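You operate a simulated robot arm through the tools that you are given. There is no shell and no other tool.

You are at the controls of a simulated two-armed robot. One attempt, no reset.

JOB
Screw the cap back on the blue polish bottle.

The check looks at the end state, three seconds after you hand in, the way a careful person would. Anything else that was tipped, shoved, dropped, spilled or broken makes it a failure. Lids that push on must go on centred and level and be pressed home; caps that screw on are set level and turned clockwise until they are tight.

ROBOT AND FRAMES
Two 7-joint arms with two-finger parallel grippers on one trunk, on a base that drives. Base frame: it is fixed to the floor where the robot stands at the start and does not move with it; the origin is under the middle of the robot, x ahead of it, y to its left, z up. Lengths are in mm, angles in degrees, forces in N, time in s.
The left shoulder is at the start at [60, 189, 1203], the right one opposite. With the tool pointing down near the work surface each hand reaches from about 100 to 620 mm from the robot's upright axis, wherever it stands, measured 20 degrees to its own side. Places, roughly: blue polish bottle [1750, -1750, 1000]. Payload 3.43 kg a hand.
The tool frame of a hand sits at the grasp point between the pads (the TCP): z along the fingers, y along the line on which they close. The tips reach 30 mm beyond it. The gripper opens to 94 mm. The fingers are 28 mm wide and 10 mm thick; the gripper's body (50 by 96 mm) begins 55 mm behind the TCP.
Orientation is that of the tool frame in the base frame, as a unit quaternion [w, x, y, z]. With the fingers straight down and closing along the base's y, the tool's x points along the base's -x, its y along +y and its z along -z.

CONTROLS
- The arms move only by the tool move_arm. It takes "left_series", "right_series" or both (then of equal length, played together; a hand with none holds still); each is a list of rows, each a list of 7 numbers: the shift along the tool's x, y, z in mm, then the turn, a rotation vector about the tool's x, y, z in degrees, then the closure, from 0 (fully open) to 1 (shut). In form: [[tx, ty, tz, ax, ay, az, hand], ...]. A call has 1 to 20 rows; each row is the pose to reach, as a shift and turn from the pose commanded when the call began, along the tool's axes at that moment. Each row takes 0.2 s and may step no farther than 50 mm and 8.6 degrees from the row before; otherwise, or with a gripper value out of range, the whole call is refused. A pose out of reach is approached as far as the arm can. The call stops where the force on the tool passes 40 N (or 10 N more than at its start, if that is more) or the arm is blocked; 0.2 s more then pass. The fingers move at their own pace (about 153 mm/s each) and stop on an object; they squeeze with about 34 N. The grip force told is the motor's: it shows also when the fingers shut on nothing. Time passes only in rows, and 0.2 s behind the last, so rows that repeat a pose let the fingers close. The reply holds the time, the measured pose of the TCP, the force on the tool along the base axes, the opening and the grip force, in the units named above and with some noise, with the torque about the TCP (base axes, N m) and any sound that the robot's microphone picked up.
- Cameras (640 x 400 px; columns grow to the right, rows downward): "scene" is now at [24.5, 0.4, 1760.3]; the picture's right is [0.03, -1.00, 0.00], its down [-0.67, -0.02, -0.74] and it looks along [0.74, 0.02, -0.67] (base axes); focal length 248 px, centre (320, 200). "left" rides on the left gripper at [76, -14, -102] in its tool frame; the picture's right is [0.18, 0.98, 0.00], its down [-0.75, 0.14, -0.64] and it looks along [-0.63, 0.12, 0.77] (tool axes); focal length 243 px, centre (320, 200). "right" rides on the right gripper at [76, 14, -103] in its tool frame; the picture's right is [-0.18, 0.98, 0.00], its down [-0.75, -0.14, -0.64] and it looks along [-0.63, -0.12, 0.77] (tool axes); focal length 243 px, centre (320, 200). There is no depth. A picture from a camera that has moved, and an enlarged one, comes with that camera's place and axes in the base frame and with its lens.
- capture(camera): a new picture of that camera. It takes no simulated time.
- raise_lower(by): slides the trunk up (or, below 0, down) by that many mm; the arms and the scene camera ride with it, the base frame stays. It gives what a move gives, with no picture.
- roll_base(legs): drives the robot by 1 to 6 legs, each [ahead, left, turn to the left] in mm, mm and degrees, along the robot's own axes; the way and the turn of a leg run together, so that a leg with both is an arc; at most 1500 mm and 180 degrees a leg. The arms and the cameras ride along, it lands a little off, and it stops where it bumps. It gives what a move gives.
- pan_tilt(pan, tilt): turns the head with the scene camera to pan (to the left, within 86 degrees either way) and tilt (down, from -29 to 69), counted from straight ahead of the robot. It gives what a move gives.
- close_up(camera, box): a new picture of the part [left, top, right, bottom] of that camera's present view, enlarged. It takes no simulated time.
- finish_job(): hands the job in; it is judged then, once.

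Places have to be worked out from the pictures, the camera data and where the tool is seen. Open the grippers and draw the arms clear of the work before you hand the job in, unless the task says otherwise.

The tools are called after "Emit:" as a command line: name --argument value ..., lists and objects as JSON in quotes. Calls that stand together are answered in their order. move_arm: Moves the arms, as the interface text tells. Its arguments: {"type":"object","properties":{"left_series":{"type":"array"},"right_series":{"type":"array"}},"required":[]} The other tools are called the same way: raise_lower (by) slides the trunk up or down; roll_base (legs) drives the base; pan_tilt (pan, tilt) turns the head that bears the scene camera; capture (camera) takes a picture; close_up (camera, box) takes an enlarged picture of a part of a camera's view; finish_job () hands the job in.

At the start:

```text
time: 0.0
left_tcp_pos: [381.7, 159.4, 1185.7]
left_tool_rot: [0.001, 0.0, 1.0, 0.0]
left_force: [0.8, -0.8, -0.5]
left_ft_torque: [0.0, 0.0, 0.02]
left_finger_gap: 93.9
left_finger_force: 0.1
right_tcp_pos: [321.2, -138.9, 1227.3]
right_tool_rot: [0.0, 0.002, 1.0, 0.0]
right_force: [-0.4, 0.3, 0.0]
right_ft_torque: [0.02, -0.03, -0.01]
right_finger_gap: 94.0
right_finger_force: 0.1
trunk travel left (down, up): [-875.0, 115.0]
robot x, y, heading: [1.0, 0.5, -0.2]
head pan, tilt: [1.6, 42.4]
```

scene: 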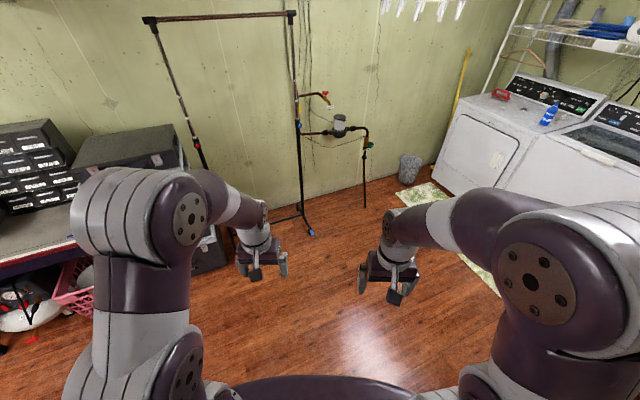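
right: 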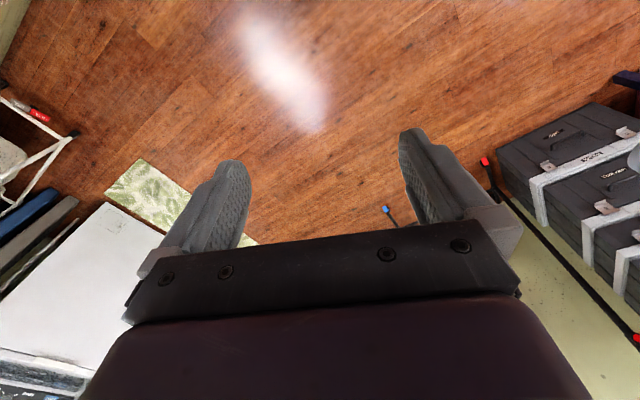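
left: 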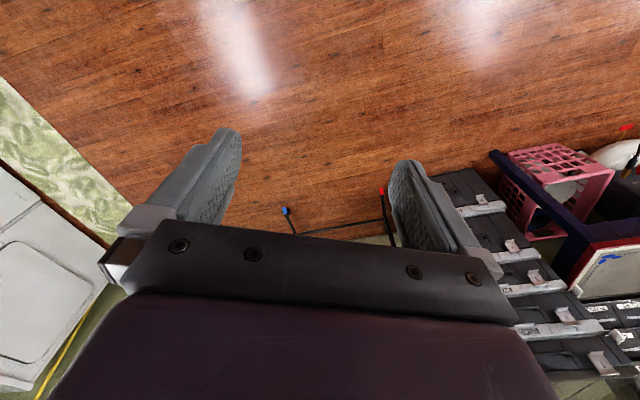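

The scene shows a blue bottle on the washing machines ahead to the right. I'll turn the head toward it and look closer before driving.

Emit:
pan_tilt --pan -45 --tilt 20

Emit:
capture --camera "scene"

Emit:
close_up --camera "scene" --box '[220, 120, 420, 245]'

```text
time: 1.1
left_tcp_pos: [382.4, 158.5, 1185.6]
left_tool_rot: [0.0, 0.0, 1.0, 0.0]
left_force: [-0.9, 0.6, 0.1]
left_ft_torque: [-0.01, 0.01, -0.01]
left_finger_gap: 94.3
left_finger_force: 0.0
right_tcp_pos: [320.0, -139.1, 1226.4]
right_tool_rot: [0.0, 0.0, 1.0, 0.0]
right_force: [-0.3, 0.1, 0.0]
right_ft_torque: [0.01, -0.01, 0.01]
right_finger_gap: 94.0
right_finger_force: 0.0
trunk travel left (down, up): [-875.0, 115.0]
robot x, y, heading: [-1.5, 0.2, 0.0]
head pan, tilt: [-45.0, 20.0]
```

```text
taken
camera scene: at [7.1, -67.8, 1795.2], right [-0.71, -0.71, 0.0], down [-0.24, 0.24, -0.94], along [0.66, -0.66, -0.34], focal length 248 px, centre (320, 200)
```

scene: 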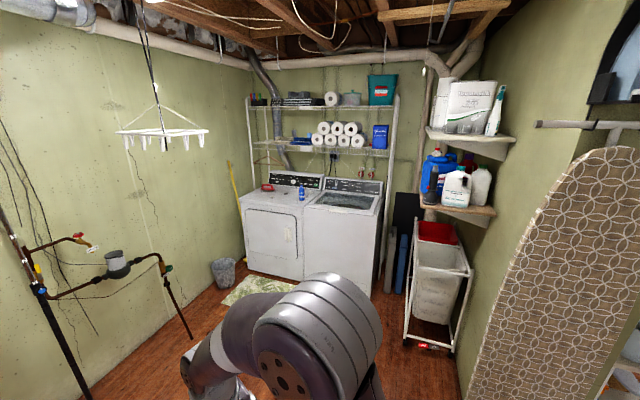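

```text
3.20 times, centred on (320, 182) of scene
camera zoom: at [7.1, -67.8, 1795.2], right [-0.71, -0.71, 0.0], down [-0.24, 0.24, -0.94], along [0.66, -0.66, -0.34], focal length 794 px, centre (320, 256)
```

zoom: 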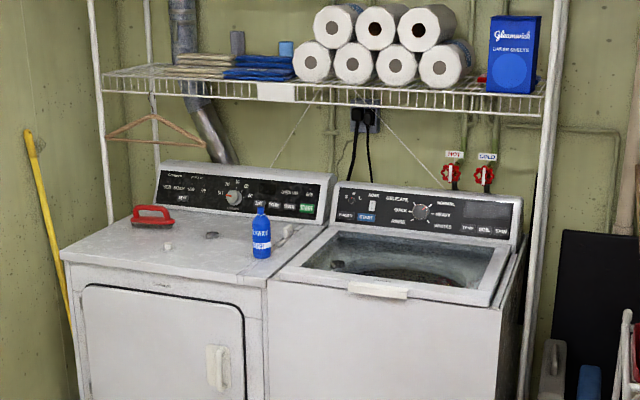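

The bottle stands near the right edge of the dryer top, whose front appears to face about heading -64°. Small things lie on the dryer, one of which is likely the cap; I'll drive to about 0.9 m in front of it and look again.

Emit:
roll_base --legs '[[0, 0, -31], [800, 0, 0], [750, 0, 0], [0, 0, -33]]'

Emit:
pan_tilt --pan 0 --tilt 40

Emit:
capture --camera "scene"

```text
time: 12.2
left_tcp_pos: [1646.2, -1074.5, 1187.4]
left_tool_rot: [0.0, 0.534, 0.846, 0.0]
left_force: [-0.1, 0.0, -1.2]
left_ft_torque: [0.01, -0.01, -0.03]
left_finger_gap: 94.0
left_finger_force: 0.0
right_tcp_pos: [1352.0, -1147.6, 1227.1]
right_tool_rot: [0.0, 0.534, 0.846, 0.0]
right_force: [0.1, 0.3, 0.0]
right_ft_torque: [-0.06, -0.01, 0.02]
right_finger_gap: 93.9
right_finger_force: 0.1
trunk travel left (down, up): [-875.0, 115.0]
robot x, y, heading: [1339.1, -800.9, -64.4]
head pan, tilt: [-45.0, 20.0]
```

```text
time: 13.3
left_tcp_pos: [1646.9, -1075.2, 1186.3]
left_tool_rot: [0.0, 0.533, 0.846, 0.0]
left_force: [-0.1, -0.8, 0.0]
left_ft_torque: [0.01, -0.01, -0.02]
left_finger_gap: 93.9
left_finger_force: 0.1
right_tcp_pos: [1352.5, -1148.7, 1227.7]
right_tool_rot: [0.0, 0.535, 0.845, 0.0]
right_force: [-0.3, 0.1, 0.1]
right_ft_torque: [0.01, 0.01, 0.01]
right_finger_gap: 94.0
right_finger_force: 0.0
trunk travel left (down, up): [-875.0, 115.0]
robot x, y, heading: [1335.1, -801.4, -64.8]
head pan, tilt: [0.0, 40.0]
```

```text
taken
camera scene: at [1350.5, -824.1, 1763.8], right [-0.9, -0.43, 0.0], down [-0.28, 0.58, -0.77], along [0.33, -0.69, -0.64], focal length 248 px, centre (320, 200)
```

scene: 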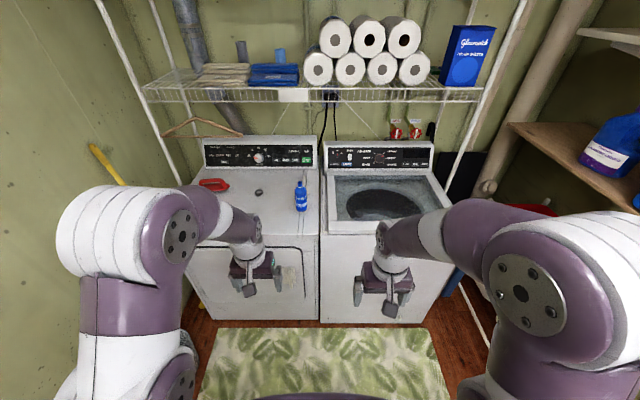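

Now the dryer is square ahead. I'll enlarge the dryer top to find the bottle and the cap.

Emit:
close_up --camera "scene" --box '[180, 130, 340, 230]'

Emit:
close_up --camera "scene" --box '[250, 160, 330, 210]'

```text
4.00 times, centred on (260, 180) of scene
camera zoom: at [1350.5, -824.1, 1763.8], right [-0.9, -0.43, 0.0], down [-0.28, 0.58, -0.77], along [0.33, -0.69, -0.64], focal length 993 px, centre (560, 280)
```

zoom: 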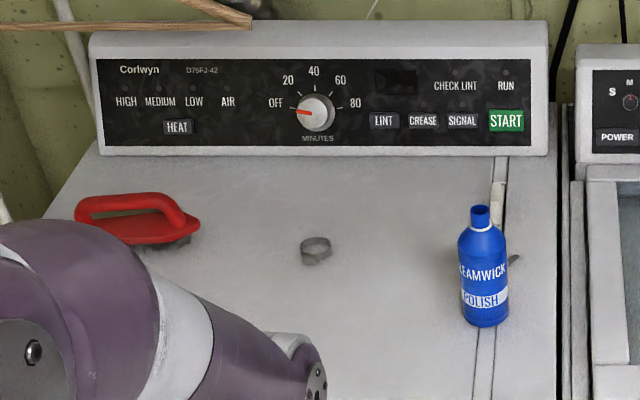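

```text
8.00 times, centred on (290, 185) of scene
camera zoom: at [1350.5, -824.1, 1763.8], right [-0.9, -0.43, 0.0], down [-0.28, 0.58, -0.77], along [0.33, -0.69, -0.64], focal length 1986 px, centre (560, 320)
```

zoom: 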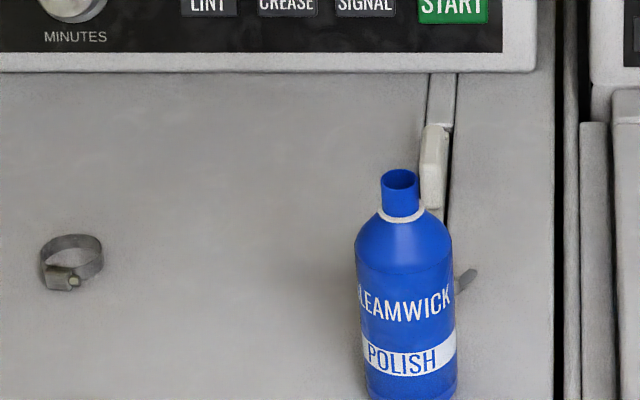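

The bottle is open (bare neck with a white ring); near it lies a hose clamp. The white object seen earlier is now hidden by the left arm, so I'll look with the wrist cameras.

Emit:
capture --camera "left"

Emit:
capture --camera "right"

```text
taken
camera left: at [1598.7, -1012.0, 1286.9], right [0.81, 0.59, 0.0], down [0.45, -0.62, 0.64], along [0.38, -0.52, -0.77], focal length 243 px, centre (320, 200)
```

left: 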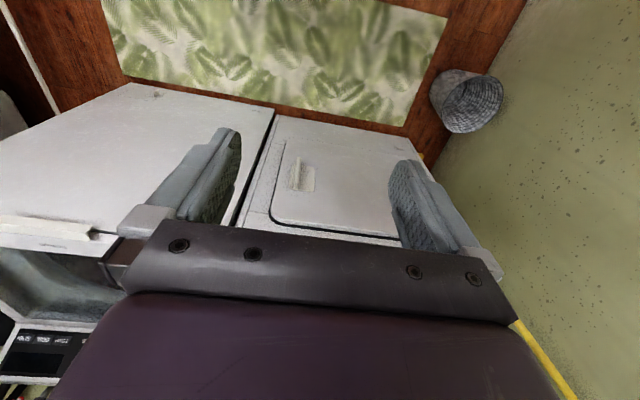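

```text
taken
camera right: at [1331.7, -1073.4, 1329.5], right [0.97, 0.26, 0.0], down [0.2, -0.74, 0.64], along [0.16, -0.62, -0.77], focal length 243 px, centre (320, 200)
```

right: 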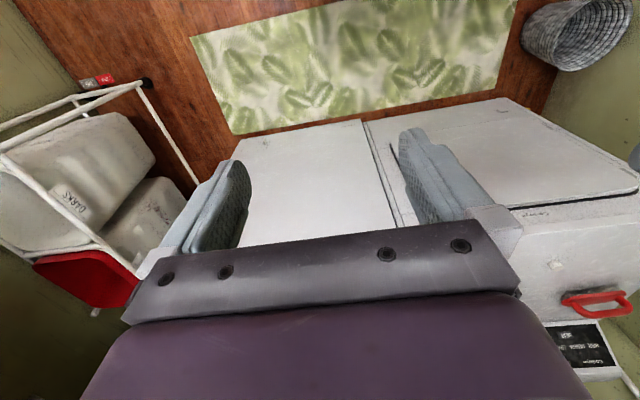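

The right camera shows a small white object on the dryer near the red brush. Enlarging it.

Emit:
close_up --camera "right" --box '[520, 225, 640, 300]'

Emit:
close_up --camera "right" --box '[540, 250, 572, 270]'

```text
5.33 times, centred on (580, 262) of right
camera zoom: at [1331.7, -1073.4, 1329.5], right [0.97, 0.26, 0.0], down [0.2, -0.74, 0.64], along [0.16, -0.62, -0.77], focal length 1294 px, centre (-1067, -133)
```

zoom: 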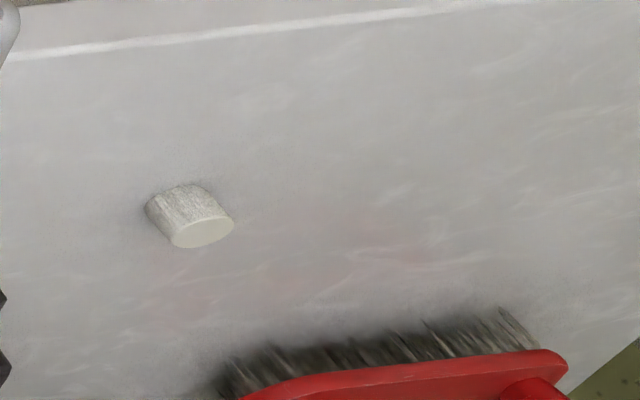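

```text
16.00 times, centred on (556, 260) of right
camera zoom: at [1331.7, -1073.4, 1329.5], right [0.97, 0.26, 0.0], down [0.2, -0.74, 0.64], along [0.16, -0.62, -0.77], focal length 3882 px, centre (-3456, -760)
```

zoom: 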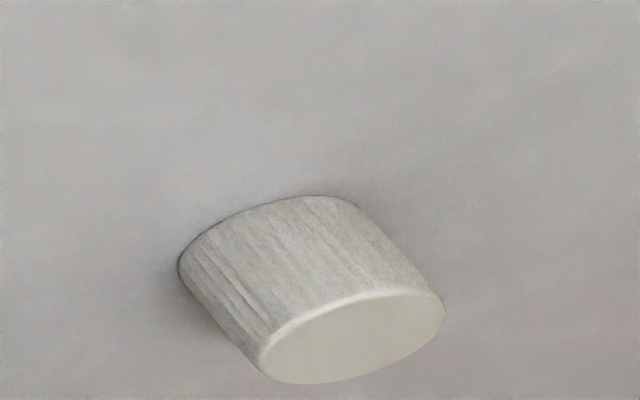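

The white ribbed cap stands upright (closed face up) on the dryer, about 330 mm left of the bottle; I judge the bottle at about [1850,-1649], top z≈1072, dryer top z≈905. I'll tilt the head down to see how far my own base extends before coming closer.

Emit:
pan_tilt --pan 0 --tilt 69

Emit:
capture --camera "scene"

```text
time: 14.3
left_tcp_pos: [1647.0, -1074.0, 1185.8]
left_tool_rot: [0.0, 0.533, 0.846, 0.0]
left_force: [0.6, -0.5, 0.4]
left_ft_torque: [0.0, 0.03, 0.0]
left_finger_gap: 94.0
left_finger_force: 0.1
right_tcp_pos: [1351.4, -1148.3, 1226.3]
right_tool_rot: [0.001, 0.533, 0.846, 0.0]
right_force: [-1.0, -0.3, 0.4]
right_ft_torque: [0.01, -0.01, 0.01]
right_finger_gap: 94.0
right_finger_force: 0.0
trunk travel left (down, up): [-875.0, 115.0]
robot x, y, heading: [1340.8, -799.5, -64.3]
head pan, tilt: [0.0, 68.8]
```

```text
taken
camera scene: at [1338.0, -797.9, 1727.7], right [-0.9, -0.43, 0.0], down [-0.4, 0.84, -0.36], along [0.16, -0.33, -0.93], focal length 248 px, centre (320, 200)
```

scene: 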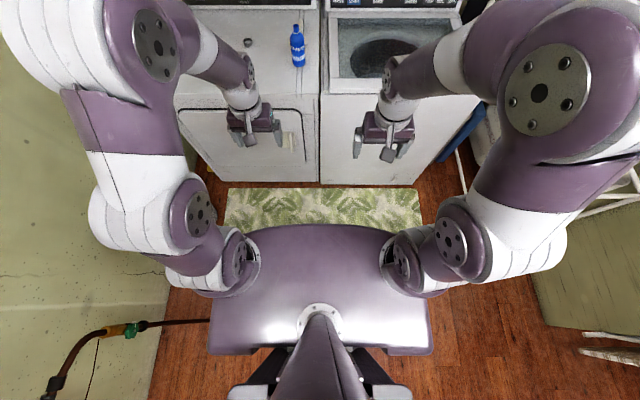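

The base is hidden below the chest. I'll tip the left hand back so its camera looks toward my own base and I can tell how close I can park.

Emit:
move_arm --left_series '[[0, 0, 0, 0, 8, 0, 0], [0, 0, 0, 0, 16, 0, 0], [0, 0, 0, 0, 24, 0, 0], [0, 0, 0, 0, 32, 0, 0], [0, 0, 0, 0, 40, 0, 0], [0, 0, 0, 0, 48, 0, 0], [0, 0, 0, 0, 55, 0, 0]]'

Emit:
capture --camera "left"

```text
time: 15.9
left_tcp_pos: [1585.5, -924.9, 1053.9]
left_tool_rot: [-0.384, 0.476, 0.754, 0.241]
left_force: [0.0, 0.2, 0.4]
left_ft_torque: [0.0, 0.02, 0.01]
left_finger_gap: 94.2
left_finger_force: 0.0
left hand out of reach, approached as far as the arm can: row 3, 4, 5, 6, 7
right_tcp_pos: [1350.5, -1148.2, 1227.7]
right_tool_rot: [0.0, 0.533, 0.846, 0.0]
right_force: [0.0, 0.0, 0.1]
right_ft_torque: [0.01, 0.01, -0.02]
right_finger_gap: 93.9
right_finger_force: 0.2
trunk travel left (down, up): [-875.0, 115.0]
robot x, y, heading: [1340.8, -800.4, -64.3]
head pan, tilt: [0.0, 68.8]
```

```text
taken
camera left: at [1587.1, -965.2, 1175.0], right [0.84, 0.52, 0.15], down [0.54, -0.81, -0.23], along [0.0, 0.27, -0.96], focal length 243 px, centre (320, 200)
```

left: 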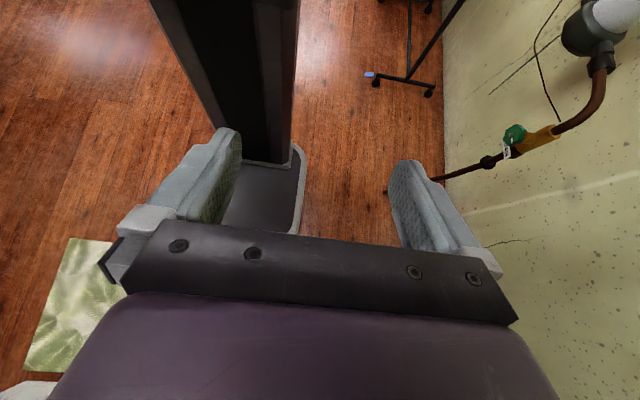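

The base reaches roughly 250 mm from its axis as far as I can see. I'll return the left hand to its upright pose, then approach in stages.

Emit:
move_arm --left_series '[[-4, 0, -35, 0, -7.5, 0, 0], [-8, 0, -70, 0, -15, 0, 0], [-12, 0, -105, 0, -22.5, 0, 0], [-16, 0, -140, 0, -30, 0, 0], [-20, 0, -175, 0, -37.5, 0, 0], [-23, 0, -209, 0, -45, 0, 0]]'

```text
time: 17.3
left_tcp_pos: [1665.1, -1092.5, 1166.4]
left_tool_rot: [-0.072, 0.532, 0.843, 0.046]
left_force: [0.2, -0.4, 0.3]
left_ft_torque: [-0.02, -0.01, -0.01]
left_finger_gap: 93.9
left_finger_force: 0.0
left hand out of reach, approached as far as the arm can: row 1
right_tcp_pos: [1352.4, -1147.7, 1228.1]
right_tool_rot: [0.0, 0.534, 0.845, -0.001]
right_force: [-1.0, -0.2, -0.5]
right_ft_torque: [-0.02, 0.04, -0.02]
right_finger_gap: 93.9
right_finger_force: 0.1
trunk travel left (down, up): [-875.0, 115.0]
robot x, y, heading: [1339.4, -798.3, -64.5]
head pan, tilt: [0.0, 68.8]
```

About 8.5° of tilt remains on the left hand; I'll level it and then roll 350 mm ahead and 100 mm left, still leaving ~450 mm between my axis and the dryer's front edge.

Emit:
move_arm --left_series '[[0, 0, -20, 0, -8.4, 0, 0], [0, 0, -40, 0, -8.4, 0, 0]]'

Emit:
roll_base --legs '[[330, 100, 0]]'

Emit:
pan_tilt --pan 10 --tilt 50

Emit:
capture --camera "scene"

Emit:
capture --camera "left"

Emit:
capture --camera "right"

```text
time: 17.9
left_tcp_pos: [1669.1, -1099.1, 1207.5]
left_tool_rot: [-0.011, 0.533, 0.846, 0.006]
left_force: [0.7, 0.1, -0.4]
left_ft_torque: [-0.01, 0.04, 0.05]
left_finger_gap: 94.3
left_finger_force: 0.1
right_tcp_pos: [1352.5, -1149.4, 1226.6]
right_tool_rot: [0.0, 0.534, 0.846, 0.0]
right_force: [-0.1, -0.2, 0.4]
right_ft_torque: [0.01, 0.02, 0.0]
right_finger_gap: 94.1
right_finger_force: 0.0
trunk travel left (down, up): [-875.0, 115.0]
robot x, y, heading: [1338.6, -799.2, -64.6]
head pan, tilt: [0.0, 68.8]
```

```text
time: 20.1
left_tcp_pos: [1905.0, -1351.4, 1206.4]
left_tool_rot: [-0.011, 0.532, 0.847, 0.007]
left_force: [0.4, 1.0, -0.1]
left_ft_torque: [0.0, -0.02, -0.01]
left_finger_gap: 94.0
left_finger_force: 0.0
right_tcp_pos: [1588.0, -1401.3, 1227.5]
right_tool_rot: [0.0, 0.532, 0.847, 0.0]
right_force: [0.2, 0.2, -0.1]
right_ft_torque: [0.03, 0.02, -0.01]
right_finger_gap: 93.9
right_finger_force: 0.1
trunk travel left (down, up): [-875.0, 115.0]
robot x, y, heading: [1577.1, -1051.5, -64.5]
head pan, tilt: [0.0, 68.8]
```

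```text
time: 20.9
left_tcp_pos: [1906.1, -1352.5, 1208.0]
left_tool_rot: [-0.012, 0.532, 0.847, 0.007]
left_force: [-0.5, -0.5, -0.2]
left_ft_torque: [0.0, 0.06, 0.0]
left_finger_gap: 94.0
left_finger_force: 0.1
right_tcp_pos: [1589.5, -1402.5, 1228.1]
right_tool_rot: [0.0, 0.532, 0.847, 0.0]
right_force: [0.0, 0.9, -0.5]
right_ft_torque: [-0.03, -0.01, 0.0]
right_finger_gap: 93.9
right_finger_force: 0.1
trunk travel left (down, up): [-875.0, 115.0]
robot x, y, heading: [1575.5, -1053.7, -64.2]
head pan, tilt: [10.0, 50.0]
```

```text
taken
camera scene: at [1595.2, -1063.9, 1749.6], right [-0.81, -0.58, 0.0], down [-0.45, 0.62, -0.64], along [0.37, -0.52, -0.77], focal length 248 px, centre (320, 200)
```

scene: 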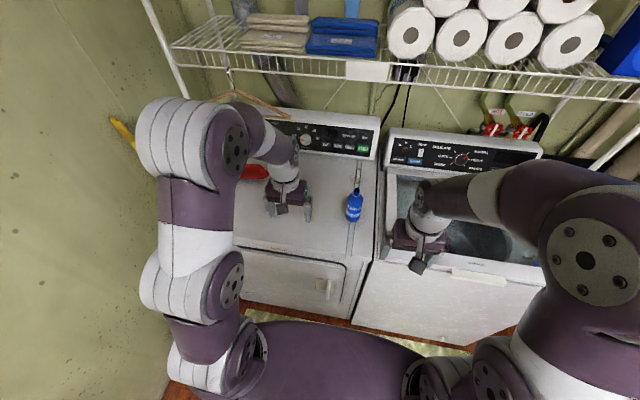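

```text
taken
camera left: at [1859.3, -1292.4, 1309.2], right [0.81, 0.59, 0.0], down [0.46, -0.63, 0.62], along [0.37, -0.5, -0.78], focal length 243 px, centre (320, 200)
```

left: 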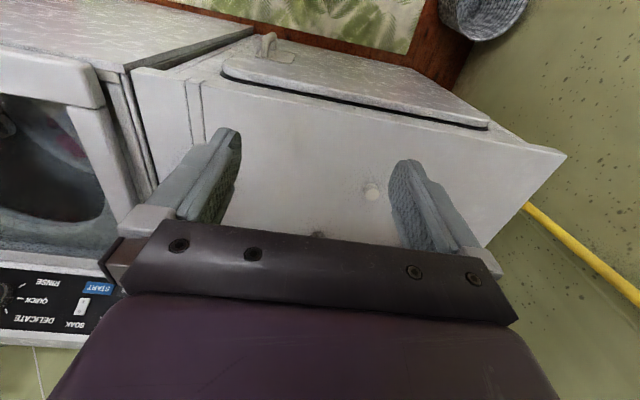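

```text
taken
camera right: at [1569.1, -1327.2, 1329.4], right [0.97, 0.26, 0.0], down [0.2, -0.74, 0.64], along [0.17, -0.62, -0.77], focal length 243 px, centre (320, 200)
```

right: 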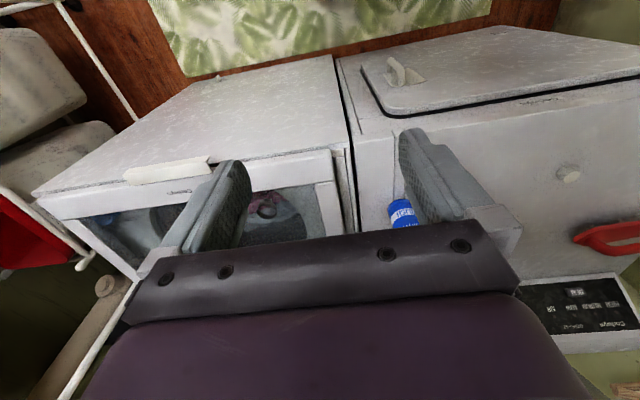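

The cap is seen in the left camera at about [2118,-1465]; the bottle is ~656 mm ahead of my axis, the dryer edge ~469. From the earlier view the base reaches about 250 mm, so I'll roll 130 mm closer.

Emit:
roll_base --legs '[[130, 0, 0]]'

Emit:
capture --camera "scene"

Emit:
capture --camera "left"

Emit:
capture --camera "right"

```text
time: 22.2
left_tcp_pos: [1961.8, -1465.8, 1206.1]
left_tool_rot: [-0.011, 0.531, 0.847, 0.007]
left_force: [-0.2, -0.2, -0.1]
left_ft_torque: [-0.02, 0.0, 0.02]
left_finger_gap: 94.0
left_finger_force: 0.1
right_tcp_pos: [1645.0, -1516.9, 1228.8]
right_tool_rot: [0.001, 0.53, 0.848, 0.0]
right_force: [0.3, 0.8, 0.1]
right_ft_torque: [0.01, 0.01, 0.0]
right_finger_gap: 94.0
right_finger_force: 0.0
trunk travel left (down, up): [-875.0, 115.0]
robot x, y, heading: [1628.7, -1171.0, -64.2]
head pan, tilt: [10.0, 50.0]
```

```text
taken
camera scene: at [1649.6, -1176.9, 1749.7], right [-0.81, -0.59, 0.0], down [-0.45, 0.62, -0.64], along [0.38, -0.52, -0.77], focal length 248 px, centre (320, 200)
```

scene: 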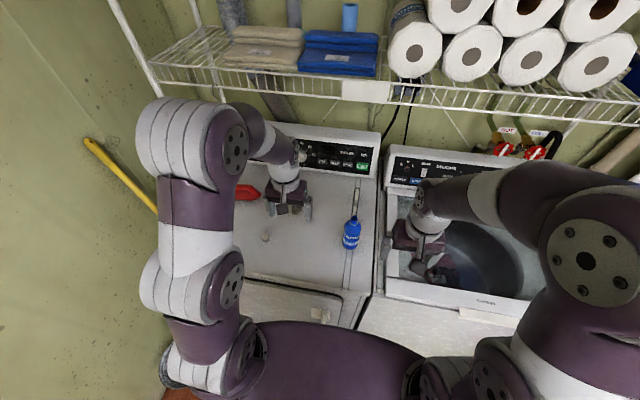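

```text
taken
camera left: at [1914.9, -1405.3, 1309.9], right [0.8, 0.59, 0.0], down [0.46, -0.63, 0.62], along [0.37, -0.5, -0.78], focal length 243 px, centre (320, 200)
```

left: 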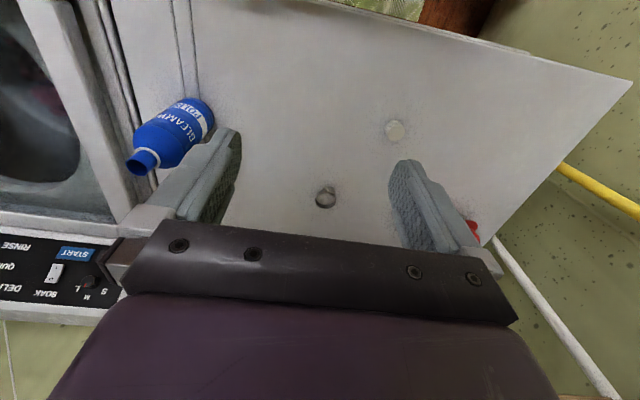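

```text
taken
camera right: at [1624.8, -1440.9, 1329.9], right [0.96, 0.26, 0.0], down [0.2, -0.74, 0.64], along [0.17, -0.62, -0.77], focal length 243 px, centre (320, 200)
```

right: 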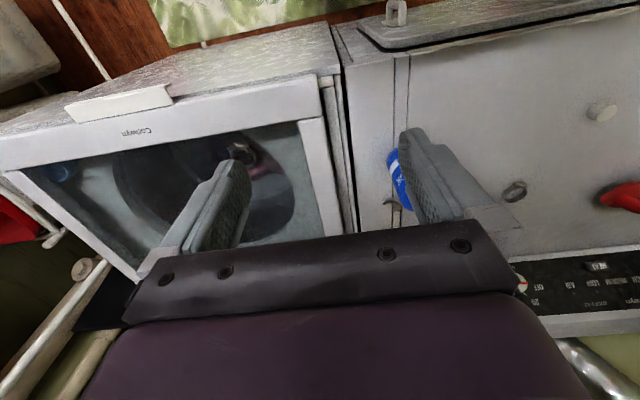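

Now both the cap and bottle are visible in the scene and left cameras. I'll enlarge both for triangulation.

Emit:
close_up --camera "left" --box '[375, 117, 415, 142]'

Emit:
close_up --camera "left" --box '[110, 80, 238, 160]'

Emit:
close_up --camera "scene" --box '[240, 200, 304, 240]'

Emit:
close_up --camera "scene" --box '[320, 210, 400, 260]'

```text
16.00 times, centred on (395, 130) of left
camera zoom: at [1914.9, -1405.3, 1309.9], right [0.8, 0.59, 0.0], down [0.46, -0.63, 0.62], along [0.37, -0.5, -0.78], focal length 3882 px, centre (-880, 1328)
```

zoom: 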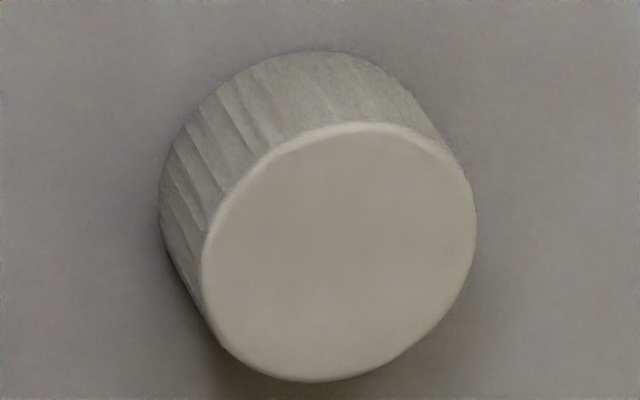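

```text
5.00 times, centred on (174, 120) of left
camera zoom: at [1914.9, -1405.3, 1309.9], right [0.8, 0.59, 0.0], down [0.46, -0.63, 0.62], along [0.37, -0.5, -0.78], focal length 1213 px, centre (1050, 600)
```

zoom: 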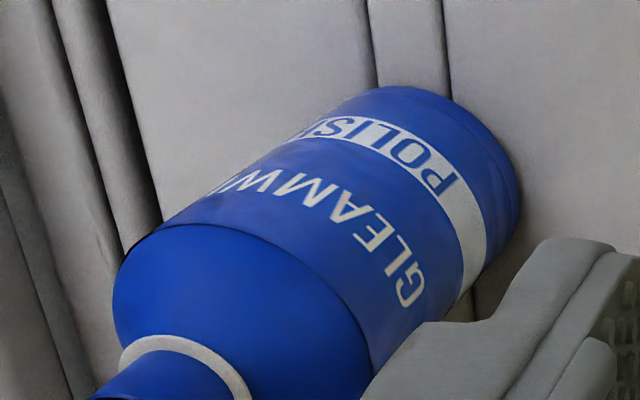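

```text
10.00 times, centred on (272, 220) of scene
camera zoom: at [1649.6, -1176.9, 1749.7], right [-0.81, -0.59, 0.0], down [-0.45, 0.62, -0.64], along [0.38, -0.52, -0.77], focal length 2483 px, centre (800, 0)
```

zoom: 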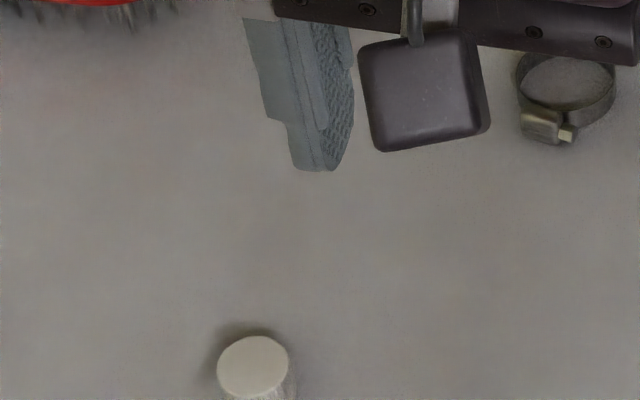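

```text
8.00 times, centred on (360, 235) of scene
camera zoom: at [1649.6, -1176.9, 1749.7], right [-0.81, -0.59, 0.0], down [-0.45, 0.62, -0.64], along [0.38, -0.52, -0.77], focal length 1986 px, centre (0, -80)
```

zoom: 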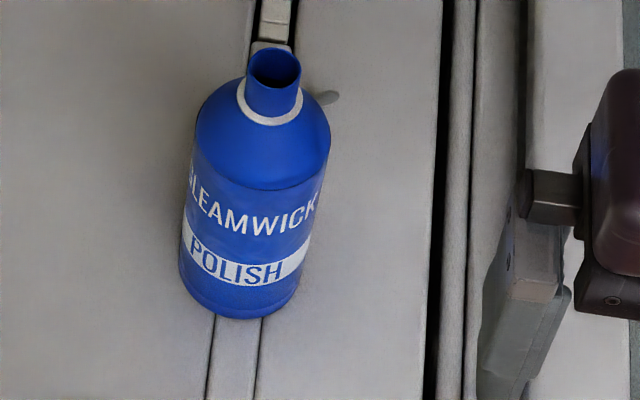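

Cap triangulates to top centre [2107,-1458,943], diameter ≈27, height ≈20 (dryer top ≈922). I need the bottle's mouth in the left camera too.

Emit:
close_up --camera "left" --box '[110, 130, 190, 180]'

Emit:
close_up --camera "right" --box '[340, 130, 440, 220]'

```text
8.00 times, centred on (150, 155) of left
camera zoom: at [1914.9, -1405.3, 1309.9], right [0.8, 0.59, 0.0], down [0.46, -0.63, 0.62], along [0.37, -0.5, -0.78], focal length 1941 px, centre (1680, 560)
```

zoom: 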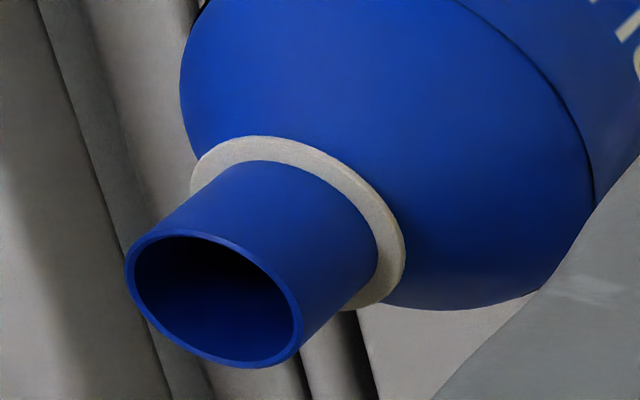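

```text
4.44 times, centred on (390, 175) of right
camera zoom: at [1624.8, -1440.9, 1329.9], right [0.96, 0.26, 0.0], down [0.2, -0.74, 0.64], along [0.17, -0.62, -0.77], focal length 1078 px, centre (9, 311)
```

zoom: 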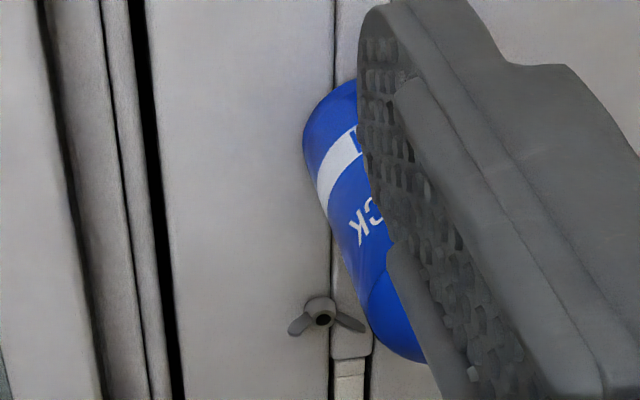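

Mouth of the bottle triangulates to [1837,-1629,1085], neck ≈22 mm, body ≈61 mm wide; a wing nut lies just behind-right of it. I'll first take the left hand above the cap (hover TCP z≈1010), fingers partly closed, and check.

Emit:
move_arm --left_series '[[-10, 22, 32, 0, -1.5, 0, 0.3], [-20, 45, 65, 0, -1.5, 0, 0.3], [-31, 67, 97, 0, -1.5, 0, 0.3], [-41, 89, 130, 0, -1.5, 0, 0.3], [-51, 112, 162, 0, -1.5, 0, 0.3], [-61, 134, 194, 0, -1.5, 0, 0.3], [-61, 134, 194, 0, -1.5, 0, 0.3]]'

Emit:
capture --camera "left"

Emit:
capture --camera "scene"

```text
time: 23.8
left_tcp_pos: [2107.3, -1456.1, 1007.4]
left_tool_rot: [0.0, 0.531, 0.847, 0.001]
left_force: [-0.1, 1.0, -0.3]
left_ft_torque: [0.02, -0.03, 0.0]
left_finger_gap: 65.9
left_finger_force: 0.0
right_tcp_pos: [1645.9, -1516.9, 1225.9]
right_tool_rot: [0.0, 0.531, 0.848, 0.001]
right_force: [0.3, 0.1, -0.3]
right_ft_torque: [0.02, -0.02, 0.01]
right_finger_gap: 94.1
right_finger_force: 0.1
trunk travel left (down, up): [-875.0, 115.0]
robot x, y, heading: [1633.4, -1167.8, -64.2]
head pan, tilt: [10.0, 50.0]
```

```text
taken
camera left: at [2058.9, -1394.0, 1108.4], right [0.8, 0.59, 0.0], down [0.46, -0.62, 0.64], along [0.38, -0.52, -0.77], focal length 243 px, centre (320, 200)
```

left: 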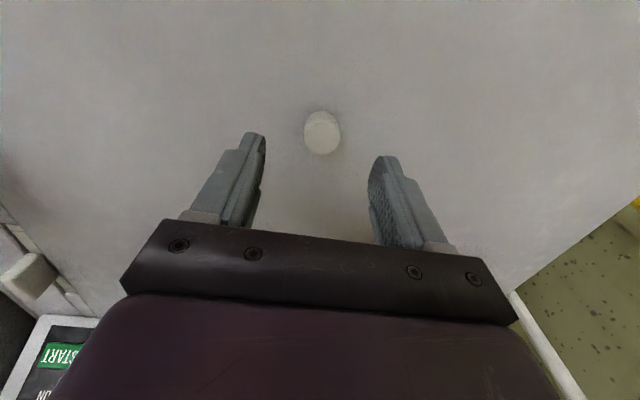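

```text
taken
camera scene: at [1649.6, -1178.5, 1749.7], right [-0.81, -0.59, 0.0], down [-0.45, 0.62, -0.64], along [0.38, -0.52, -0.77], focal length 248 px, centre (320, 200)
```

scene: 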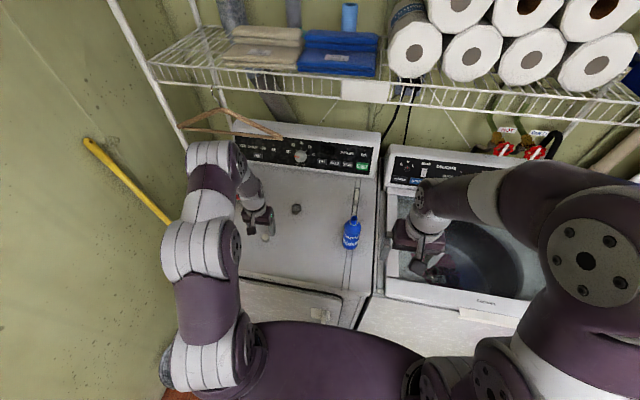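

The hand is over the cap. Enlarging to verify the lateral alignment.

Emit:
close_up --camera "left" --box '[280, 95, 376, 155]'

```text
6.67 times, centred on (328, 125) of left
camera zoom: at [2058.9, -1394.0, 1108.4], right [0.8, 0.59, 0.0], down [0.46, -0.62, 0.64], along [0.38, -0.52, -0.77], focal length 1618 px, centre (267, 700)
```

zoom: 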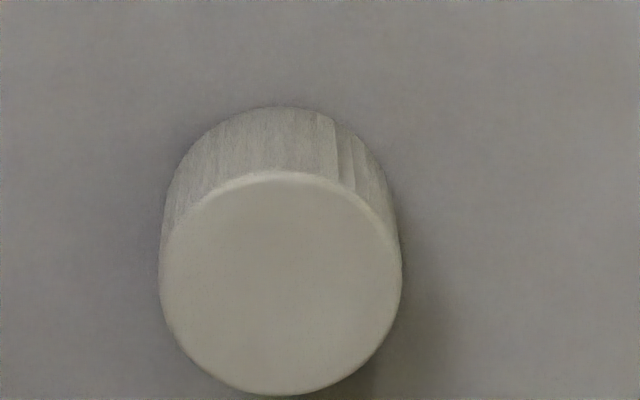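

Alignment is within a millimetre. I'll descend 50 mm so the tips stay ~4 mm above the dryer and close on the cap.

Emit:
move_arm --left_series '[[0, 0, 25, 0, 0, 0, 0.3], [0, 0, 40, 0, 0, 0, 0.3], [0, 0, 50, 0, 0, 0, 0.3], [0, 0, 50, 0, 0, 0, 0.3], [0, 0, 50, 0, 0, 0, 0.6], [0, 0, 50, 0, 0, 0, 1], [0, 0, 50, 0, 0, 0, 1], [0, 0, 50, 0, 0, 0, 1]]'

Emit:
capture --camera "left"

```text
time: 25.6
left_tcp_pos: [2105.6, -1457.3, 958.5]
left_tool_rot: [0.0, 0.531, 0.847, 0.0]
left_force: [-0.8, -0.3, -0.2]
left_ft_torque: [-0.02, 0.0, -0.01]
left_finger_gap: 24.5
left_finger_force: 33.5
right_tcp_pos: [1644.6, -1518.0, 1227.7]
right_tool_rot: [-0.001, 0.531, 0.848, -0.001]
right_force: [0.7, -0.9, 1.0]
right_ft_torque: [0.01, 0.0, 0.01]
right_finger_gap: 94.0
right_finger_force: 0.0
trunk travel left (down, up): [-875.0, 115.0]
robot x, y, heading: [1630.7, -1167.3, -64.0]
head pan, tilt: [10.0, 50.0]
```

```text
taken
camera left: at [2057.6, -1395.1, 1060.1], right [0.8, 0.59, 0.0], down [0.46, -0.62, 0.64], along [0.38, -0.52, -0.77], focal length 243 px, centre (320, 200)
```

left: 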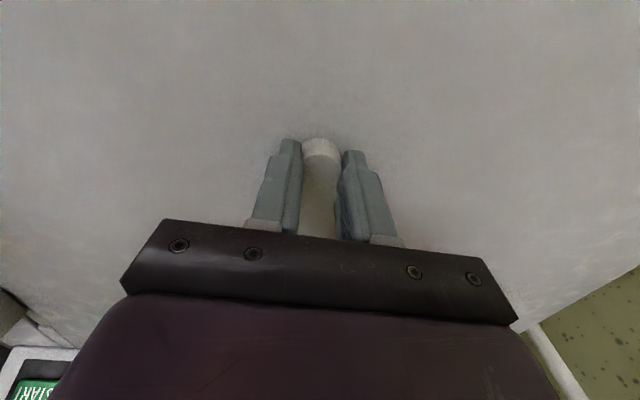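

Gripped: gap 24.5 mm, 33.5 N. Checking the grasp closely before lifting.

Emit:
close_up --camera "left" --box '[256, 120, 384, 200]'

```text
5.00 times, centred on (320, 160) of left
camera zoom: at [2057.6, -1395.1, 1060.1], right [0.8, 0.59, 0.0], down [0.46, -0.62, 0.64], along [0.38, -0.52, -0.77], focal length 1213 px, centre (320, 400)
```

zoom: 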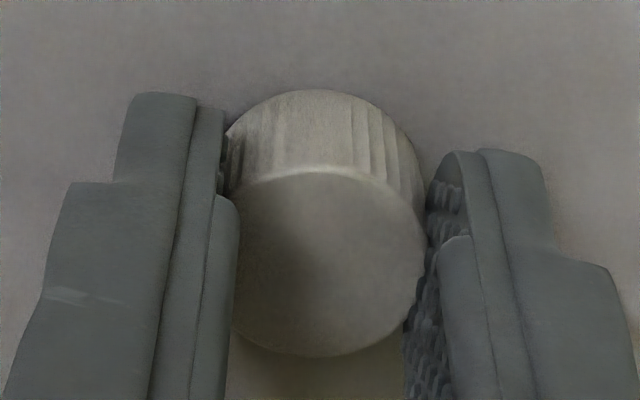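

The cap is centred between the pads. I'll lift it straight up 150 mm.

Emit:
move_arm --left_series '[[0, 0, -20, 0, 0, 0, 1], [0, 0, -50, 0, 0, 0, 1], [0, 0, -85, 0, 0, 0, 1], [0, 0, -120, 0, 0, 0, 1], [0, 0, -150, 0, 0, 0, 1], [0, 0, -150, 0, 0, 0, 1]]'

Emit:
close_up --camera "left" --box '[256, 120, 384, 200]'

Emit:
capture --camera "scene"

```text
time: 27.0
left_tcp_pos: [2108.5, -1460.1, 1113.1]
left_tool_rot: [0.0, 0.531, 0.847, 0.0]
left_force: [1.6, -0.3, -0.6]
left_ft_torque: [0.01, 0.01, 0.04]
left_finger_gap: 24.6
left_finger_force: 34.4
right_tcp_pos: [1646.2, -1518.3, 1227.3]
right_tool_rot: [0.0, 0.53, 0.848, 0.0]
right_force: [0.5, 0.2, 0.3]
right_ft_torque: [0.0, -0.01, -0.01]
right_finger_gap: 94.0
right_finger_force: 0.1
trunk travel left (down, up): [-875.0, 115.0]
robot x, y, heading: [1634.2, -1166.3, -63.8]
head pan, tilt: [10.0, 50.0]
```

```text
5.00 times, centred on (320, 160) of left
camera zoom: at [2060.2, -1398.2, 1214.0], right [0.8, 0.59, 0.0], down [0.46, -0.62, 0.64], along [0.38, -0.52, -0.77], focal length 1213 px, centre (320, 400)
```

zoom: 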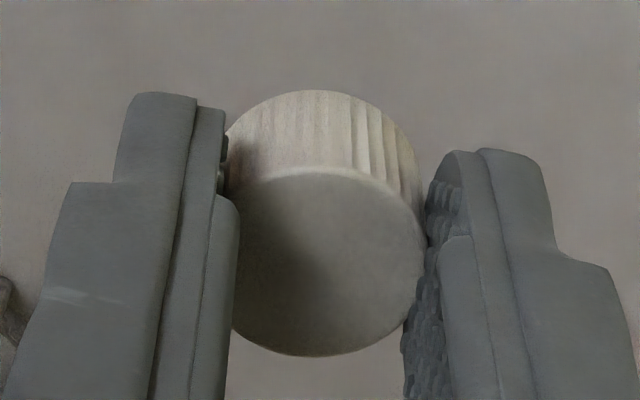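

```text
taken
camera scene: at [1651.1, -1179.3, 1749.6], right [-0.81, -0.59, 0.0], down [-0.45, 0.62, -0.64], along [0.38, -0.52, -0.77], focal length 248 px, centre (320, 200)
```

scene: 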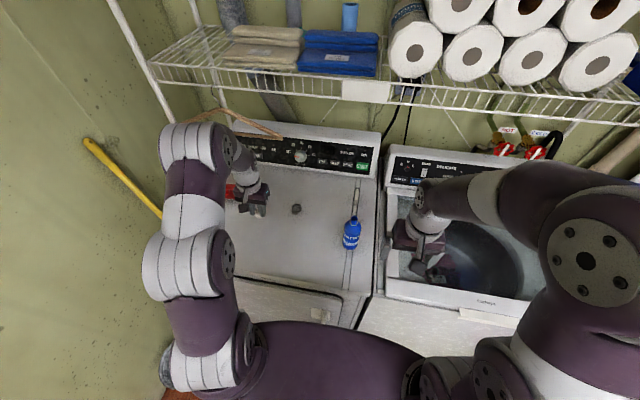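

The cap came up level. Now the right hand: I'll bring it lower and nearer, turning it 40° to point forward-left, before pitching it to grip the bottle body from the front-right.

Emit:
move_arm --right_series '[[-16, 7, 15, 0, 0, -8, 0], [-32, 14, 31, 0, 0, -16, 0], [-48, 21, 46, 0, 0, -24, 0], [-64, 28, 62, 0, 0, -32, 0], [-80, 34.5, 77, 0, 0, -40, 0]]'

Emit:
capture --camera "right"

Emit:
capture --camera "scene"

```text
time: 28.2
left_tcp_pos: [2108.7, -1461.0, 1112.1]
left_tool_rot: [-0.002, 0.531, 0.848, -0.001]
left_force: [-0.2, -0.5, 0.5]
left_ft_torque: [0.02, 0.0, 0.05]
left_finger_gap: 24.8
left_finger_force: 34.2
right_tcp_pos: [1712.1, -1575.6, 1148.4]
right_tool_rot: [0.0, 0.207, 0.978, -0.001]
right_force: [-0.1, 0.1, 0.3]
right_ft_torque: [-0.01, -0.01, 0.01]
right_finger_gap: 93.8
right_finger_force: 0.1
trunk travel left (down, up): [-875.0, 115.0]
robot x, y, heading: [1633.0, -1169.7, -64.0]
head pan, tilt: [10.0, 50.0]
```

```text
taken
camera right: at [1648.8, -1531.2, 1250.8], right [0.57, 0.82, 0.0], down [0.63, -0.44, 0.64], along [0.53, -0.36, -0.77], focal length 243 px, centre (320, 200)
```

right: 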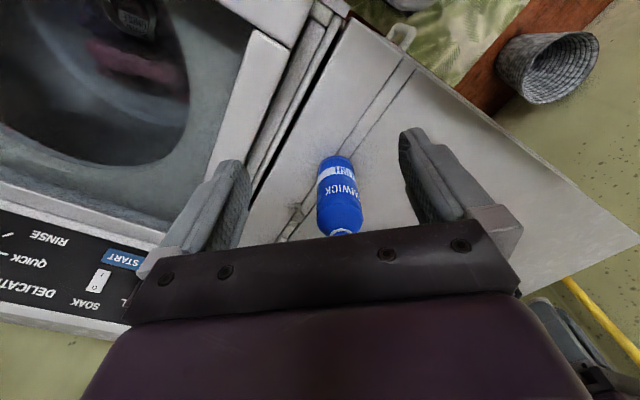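

```text
taken
camera scene: at [1651.8, -1180.4, 1749.6], right [-0.81, -0.59, 0.0], down [-0.45, 0.62, -0.64], along [0.38, -0.52, -0.77], focal length 248 px, centre (320, 200)
```

scene: 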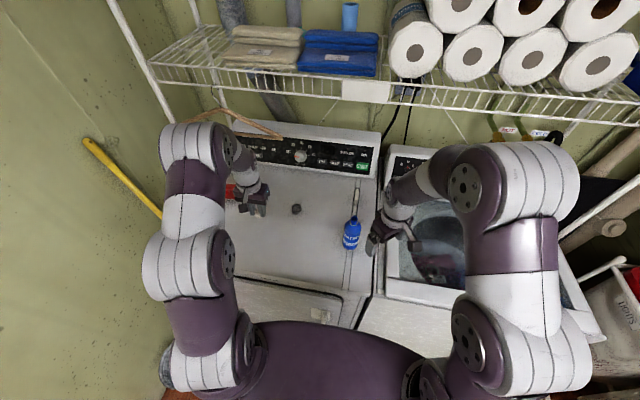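

The bottle sits straight ahead of the right gripper as predicted. Now I pitch the hand 57° toward horizontal while bringing it to the pre-grasp point, ~115 mm short of the bottle axis.

Emit:
move_arm --right_series '[[-5, 0, 10, 0, -8.2, 0, 0], [-11, 0.5, 22, 0, -16.4, 0, 0], [-17, 1, 36, 0, -24.6, 0, 0], [-23, 1.5, 50, 0, -32.8, 0, 0], [-29, 2, 65, 0, -41, 0, 0], [-34, 2, 80, 0, -49, 0, 0], [-39.5, 2, 95.7, 0, -57, 0, 0], [-39.5, 2, 95.7, 0, -57, 0, 0]]'

Emit:
capture --camera "right"

Emit:
capture --camera "scene"

```text
time: 30.0
left_tcp_pos: [2109.1, -1460.2, 1112.6]
left_tool_rot: [0.0, 0.53, 0.848, 0.0]
left_force: [0.8, -0.9, 0.6]
left_ft_torque: [0.01, -0.01, -0.01]
left_finger_gap: 24.4
left_finger_force: 34.1
right_tcp_pos: [1749.7, -1588.4, 1054.8]
right_tool_rot: [0.467, 0.183, 0.859, -0.101]
right_force: [0.2, 0.5, -0.6]
right_ft_torque: [0.0, -0.01, -0.01]
right_finger_gap: 94.2
right_finger_force: 0.1
trunk travel left (down, up): [-875.0, 115.0]
robot x, y, heading: [1632.5, -1168.3, -64.0]
head pan, tilt: [10.0, 50.0]
```

```text
taken
camera right: at [1639.7, -1523.2, 1046.1], right [0.49, 0.86, 0.15], down [-0.18, -0.08, 0.98], along [0.85, -0.51, 0.11], focal length 243 px, centre (320, 200)
```

right: 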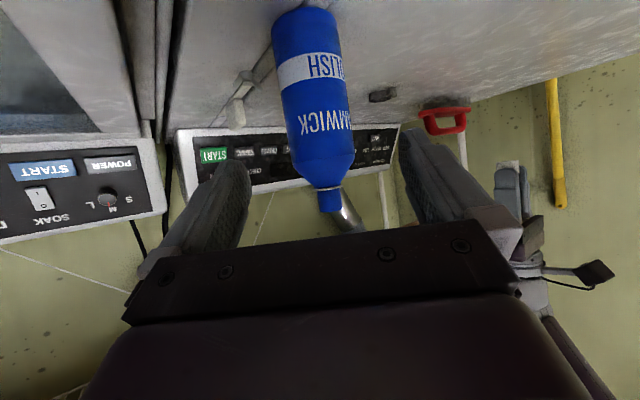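

```text
taken
camera scene: at [1650.7, -1178.5, 1749.6], right [-0.81, -0.59, 0.0], down [-0.45, 0.62, -0.64], along [0.38, -0.52, -0.77], focal length 248 px, centre (320, 200)
```

scene: 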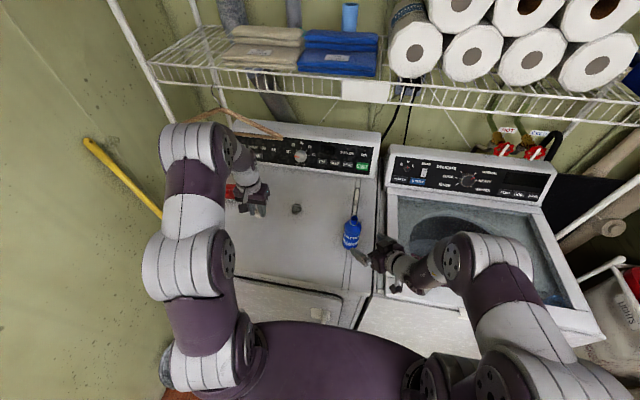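

The approach line is centred on the bottle. I'll advance 70 mm first, then check the clearance.

Emit:
move_arm --right_series '[[0, 0, 25, 0, 0, 0, 0], [1, -1, 50, 0, 0, 0, 0], [1, -1, 70, 0, 0, 0, 0]]'

Emit:
capture --camera "right"

Emit:
close_up --camera "scene" --box '[310, 190, 438, 270]'

```text
time: 30.8
left_tcp_pos: [2108.6, -1459.6, 1112.6]
left_tool_rot: [0.001, 0.531, 0.848, 0.0]
left_force: [0.1, 0.3, 0.0]
left_ft_torque: [0.01, 0.01, 0.05]
left_finger_gap: 24.8
left_finger_force: 34.6
right_tcp_pos: [1800.6, -1612.4, 1013.1]
right_tool_rot: [0.467, 0.184, 0.859, -0.1]
right_force: [-0.3, -0.6, 0.3]
right_ft_torque: [-0.01, -0.01, 0.01]
right_finger_gap: 94.0
right_finger_force: 0.1
trunk travel left (down, up): [-875.0, 115.0]
robot x, y, heading: [1629.2, -1167.0, -63.9]
head pan, tilt: [10.0, 50.0]
```

```text
taken
camera right: at [1689.6, -1547.9, 1005.3], right [0.49, 0.86, 0.15], down [-0.17, -0.08, 0.98], along [0.85, -0.51, 0.11], focal length 243 px, centre (320, 200)
```

right: 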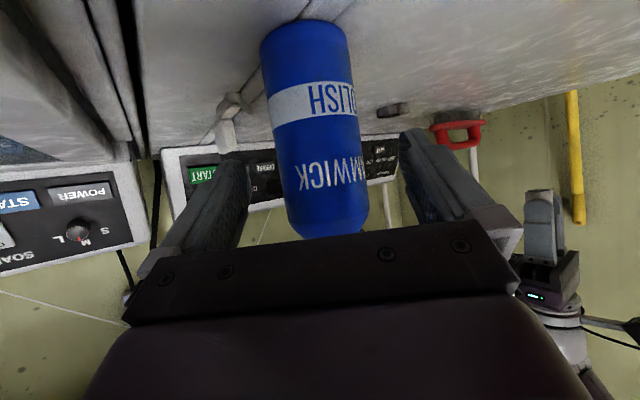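

```text
5.00 times, centred on (374, 230) of scene
camera zoom: at [1650.9, -1178.9, 1749.7], right [-0.81, -0.59, 0.0], down [-0.45, 0.62, -0.64], along [0.38, -0.52, -0.77], focal length 1241 px, centre (50, 50)
```

zoom: 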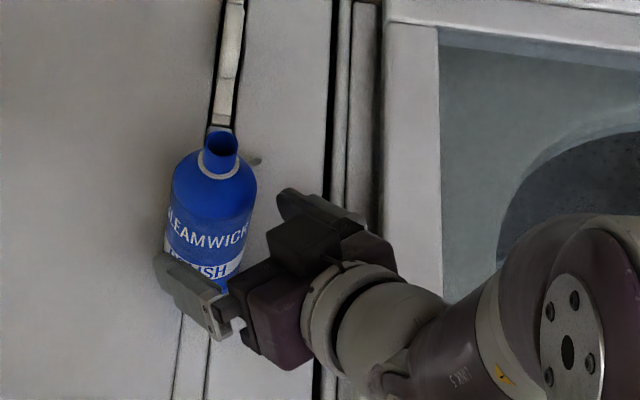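

The bottle is within 2 mm of the finger centre line. I'll advance the last 45 mm with that correction and close gently.

Emit:
move_arm --right_series '[[0, -2, 22, 0, 0, 0, 0], [0, -2, 45, 0, 0, 0, 0], [0, -2, 45, 0, 0, 0, 0.15], [0, -2, 45, 0, 0, 0, 0.25], [0, -2, 45, 0, 0, 0, 0.33]]'

Emit:
capture --camera "right"

Emit:
close_up --camera "scene" --box '[310, 190, 438, 270]'

```text
time: 32.0
left_tcp_pos: [2108.7, -1461.1, 1112.9]
left_tool_rot: [0.0, 0.531, 0.848, 0.001]
left_force: [-0.3, -0.6, 0.0]
left_ft_torque: [0.0, 0.03, -0.04]
left_finger_gap: 24.8
left_finger_force: 34.4
right_tcp_pos: [1834.1, -1630.2, 990.3]
right_tool_rot: [0.466, 0.184, 0.859, -0.1]
right_force: [-0.5, 0.4, 0.2]
right_ft_torque: [-0.01, 0.01, 0.05]
right_finger_gap: 62.9
right_finger_force: 0.0
trunk travel left (down, up): [-875.0, 115.0]
robot x, y, heading: [1631.5, -1166.5, -64.0]
head pan, tilt: [10.0, 50.0]
```

```text
taken
camera right: at [1723.8, -1565.0, 982.2], right [0.49, 0.86, 0.15], down [-0.17, -0.08, 0.98], along [0.85, -0.51, 0.11], focal length 243 px, centre (320, 200)
```

right: 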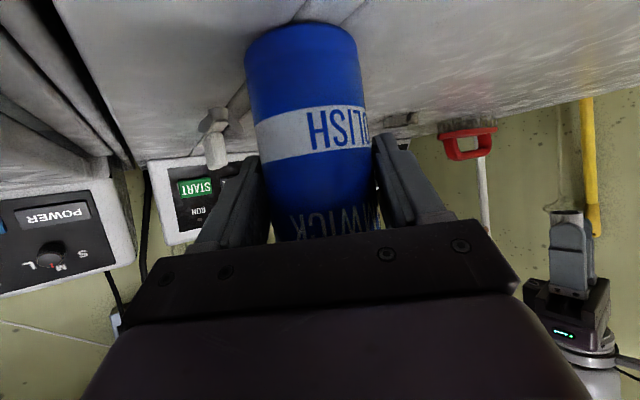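

```text
5.00 times, centred on (374, 230) of scene
camera zoom: at [1651.1, -1179.3, 1749.6], right [-0.81, -0.59, 0.0], down [-0.45, 0.62, -0.64], along [0.38, -0.52, -0.77], focal length 1241 px, centre (50, 50)
```

zoom: 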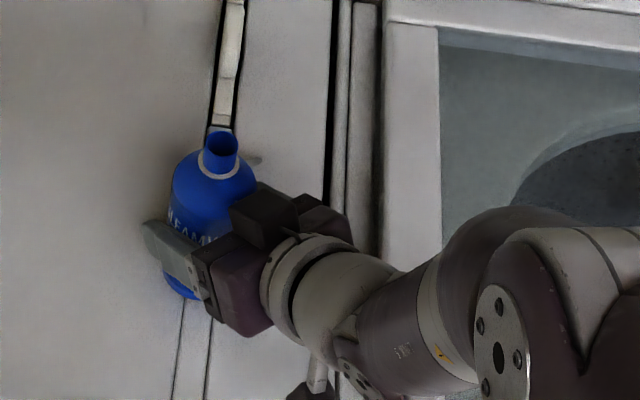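

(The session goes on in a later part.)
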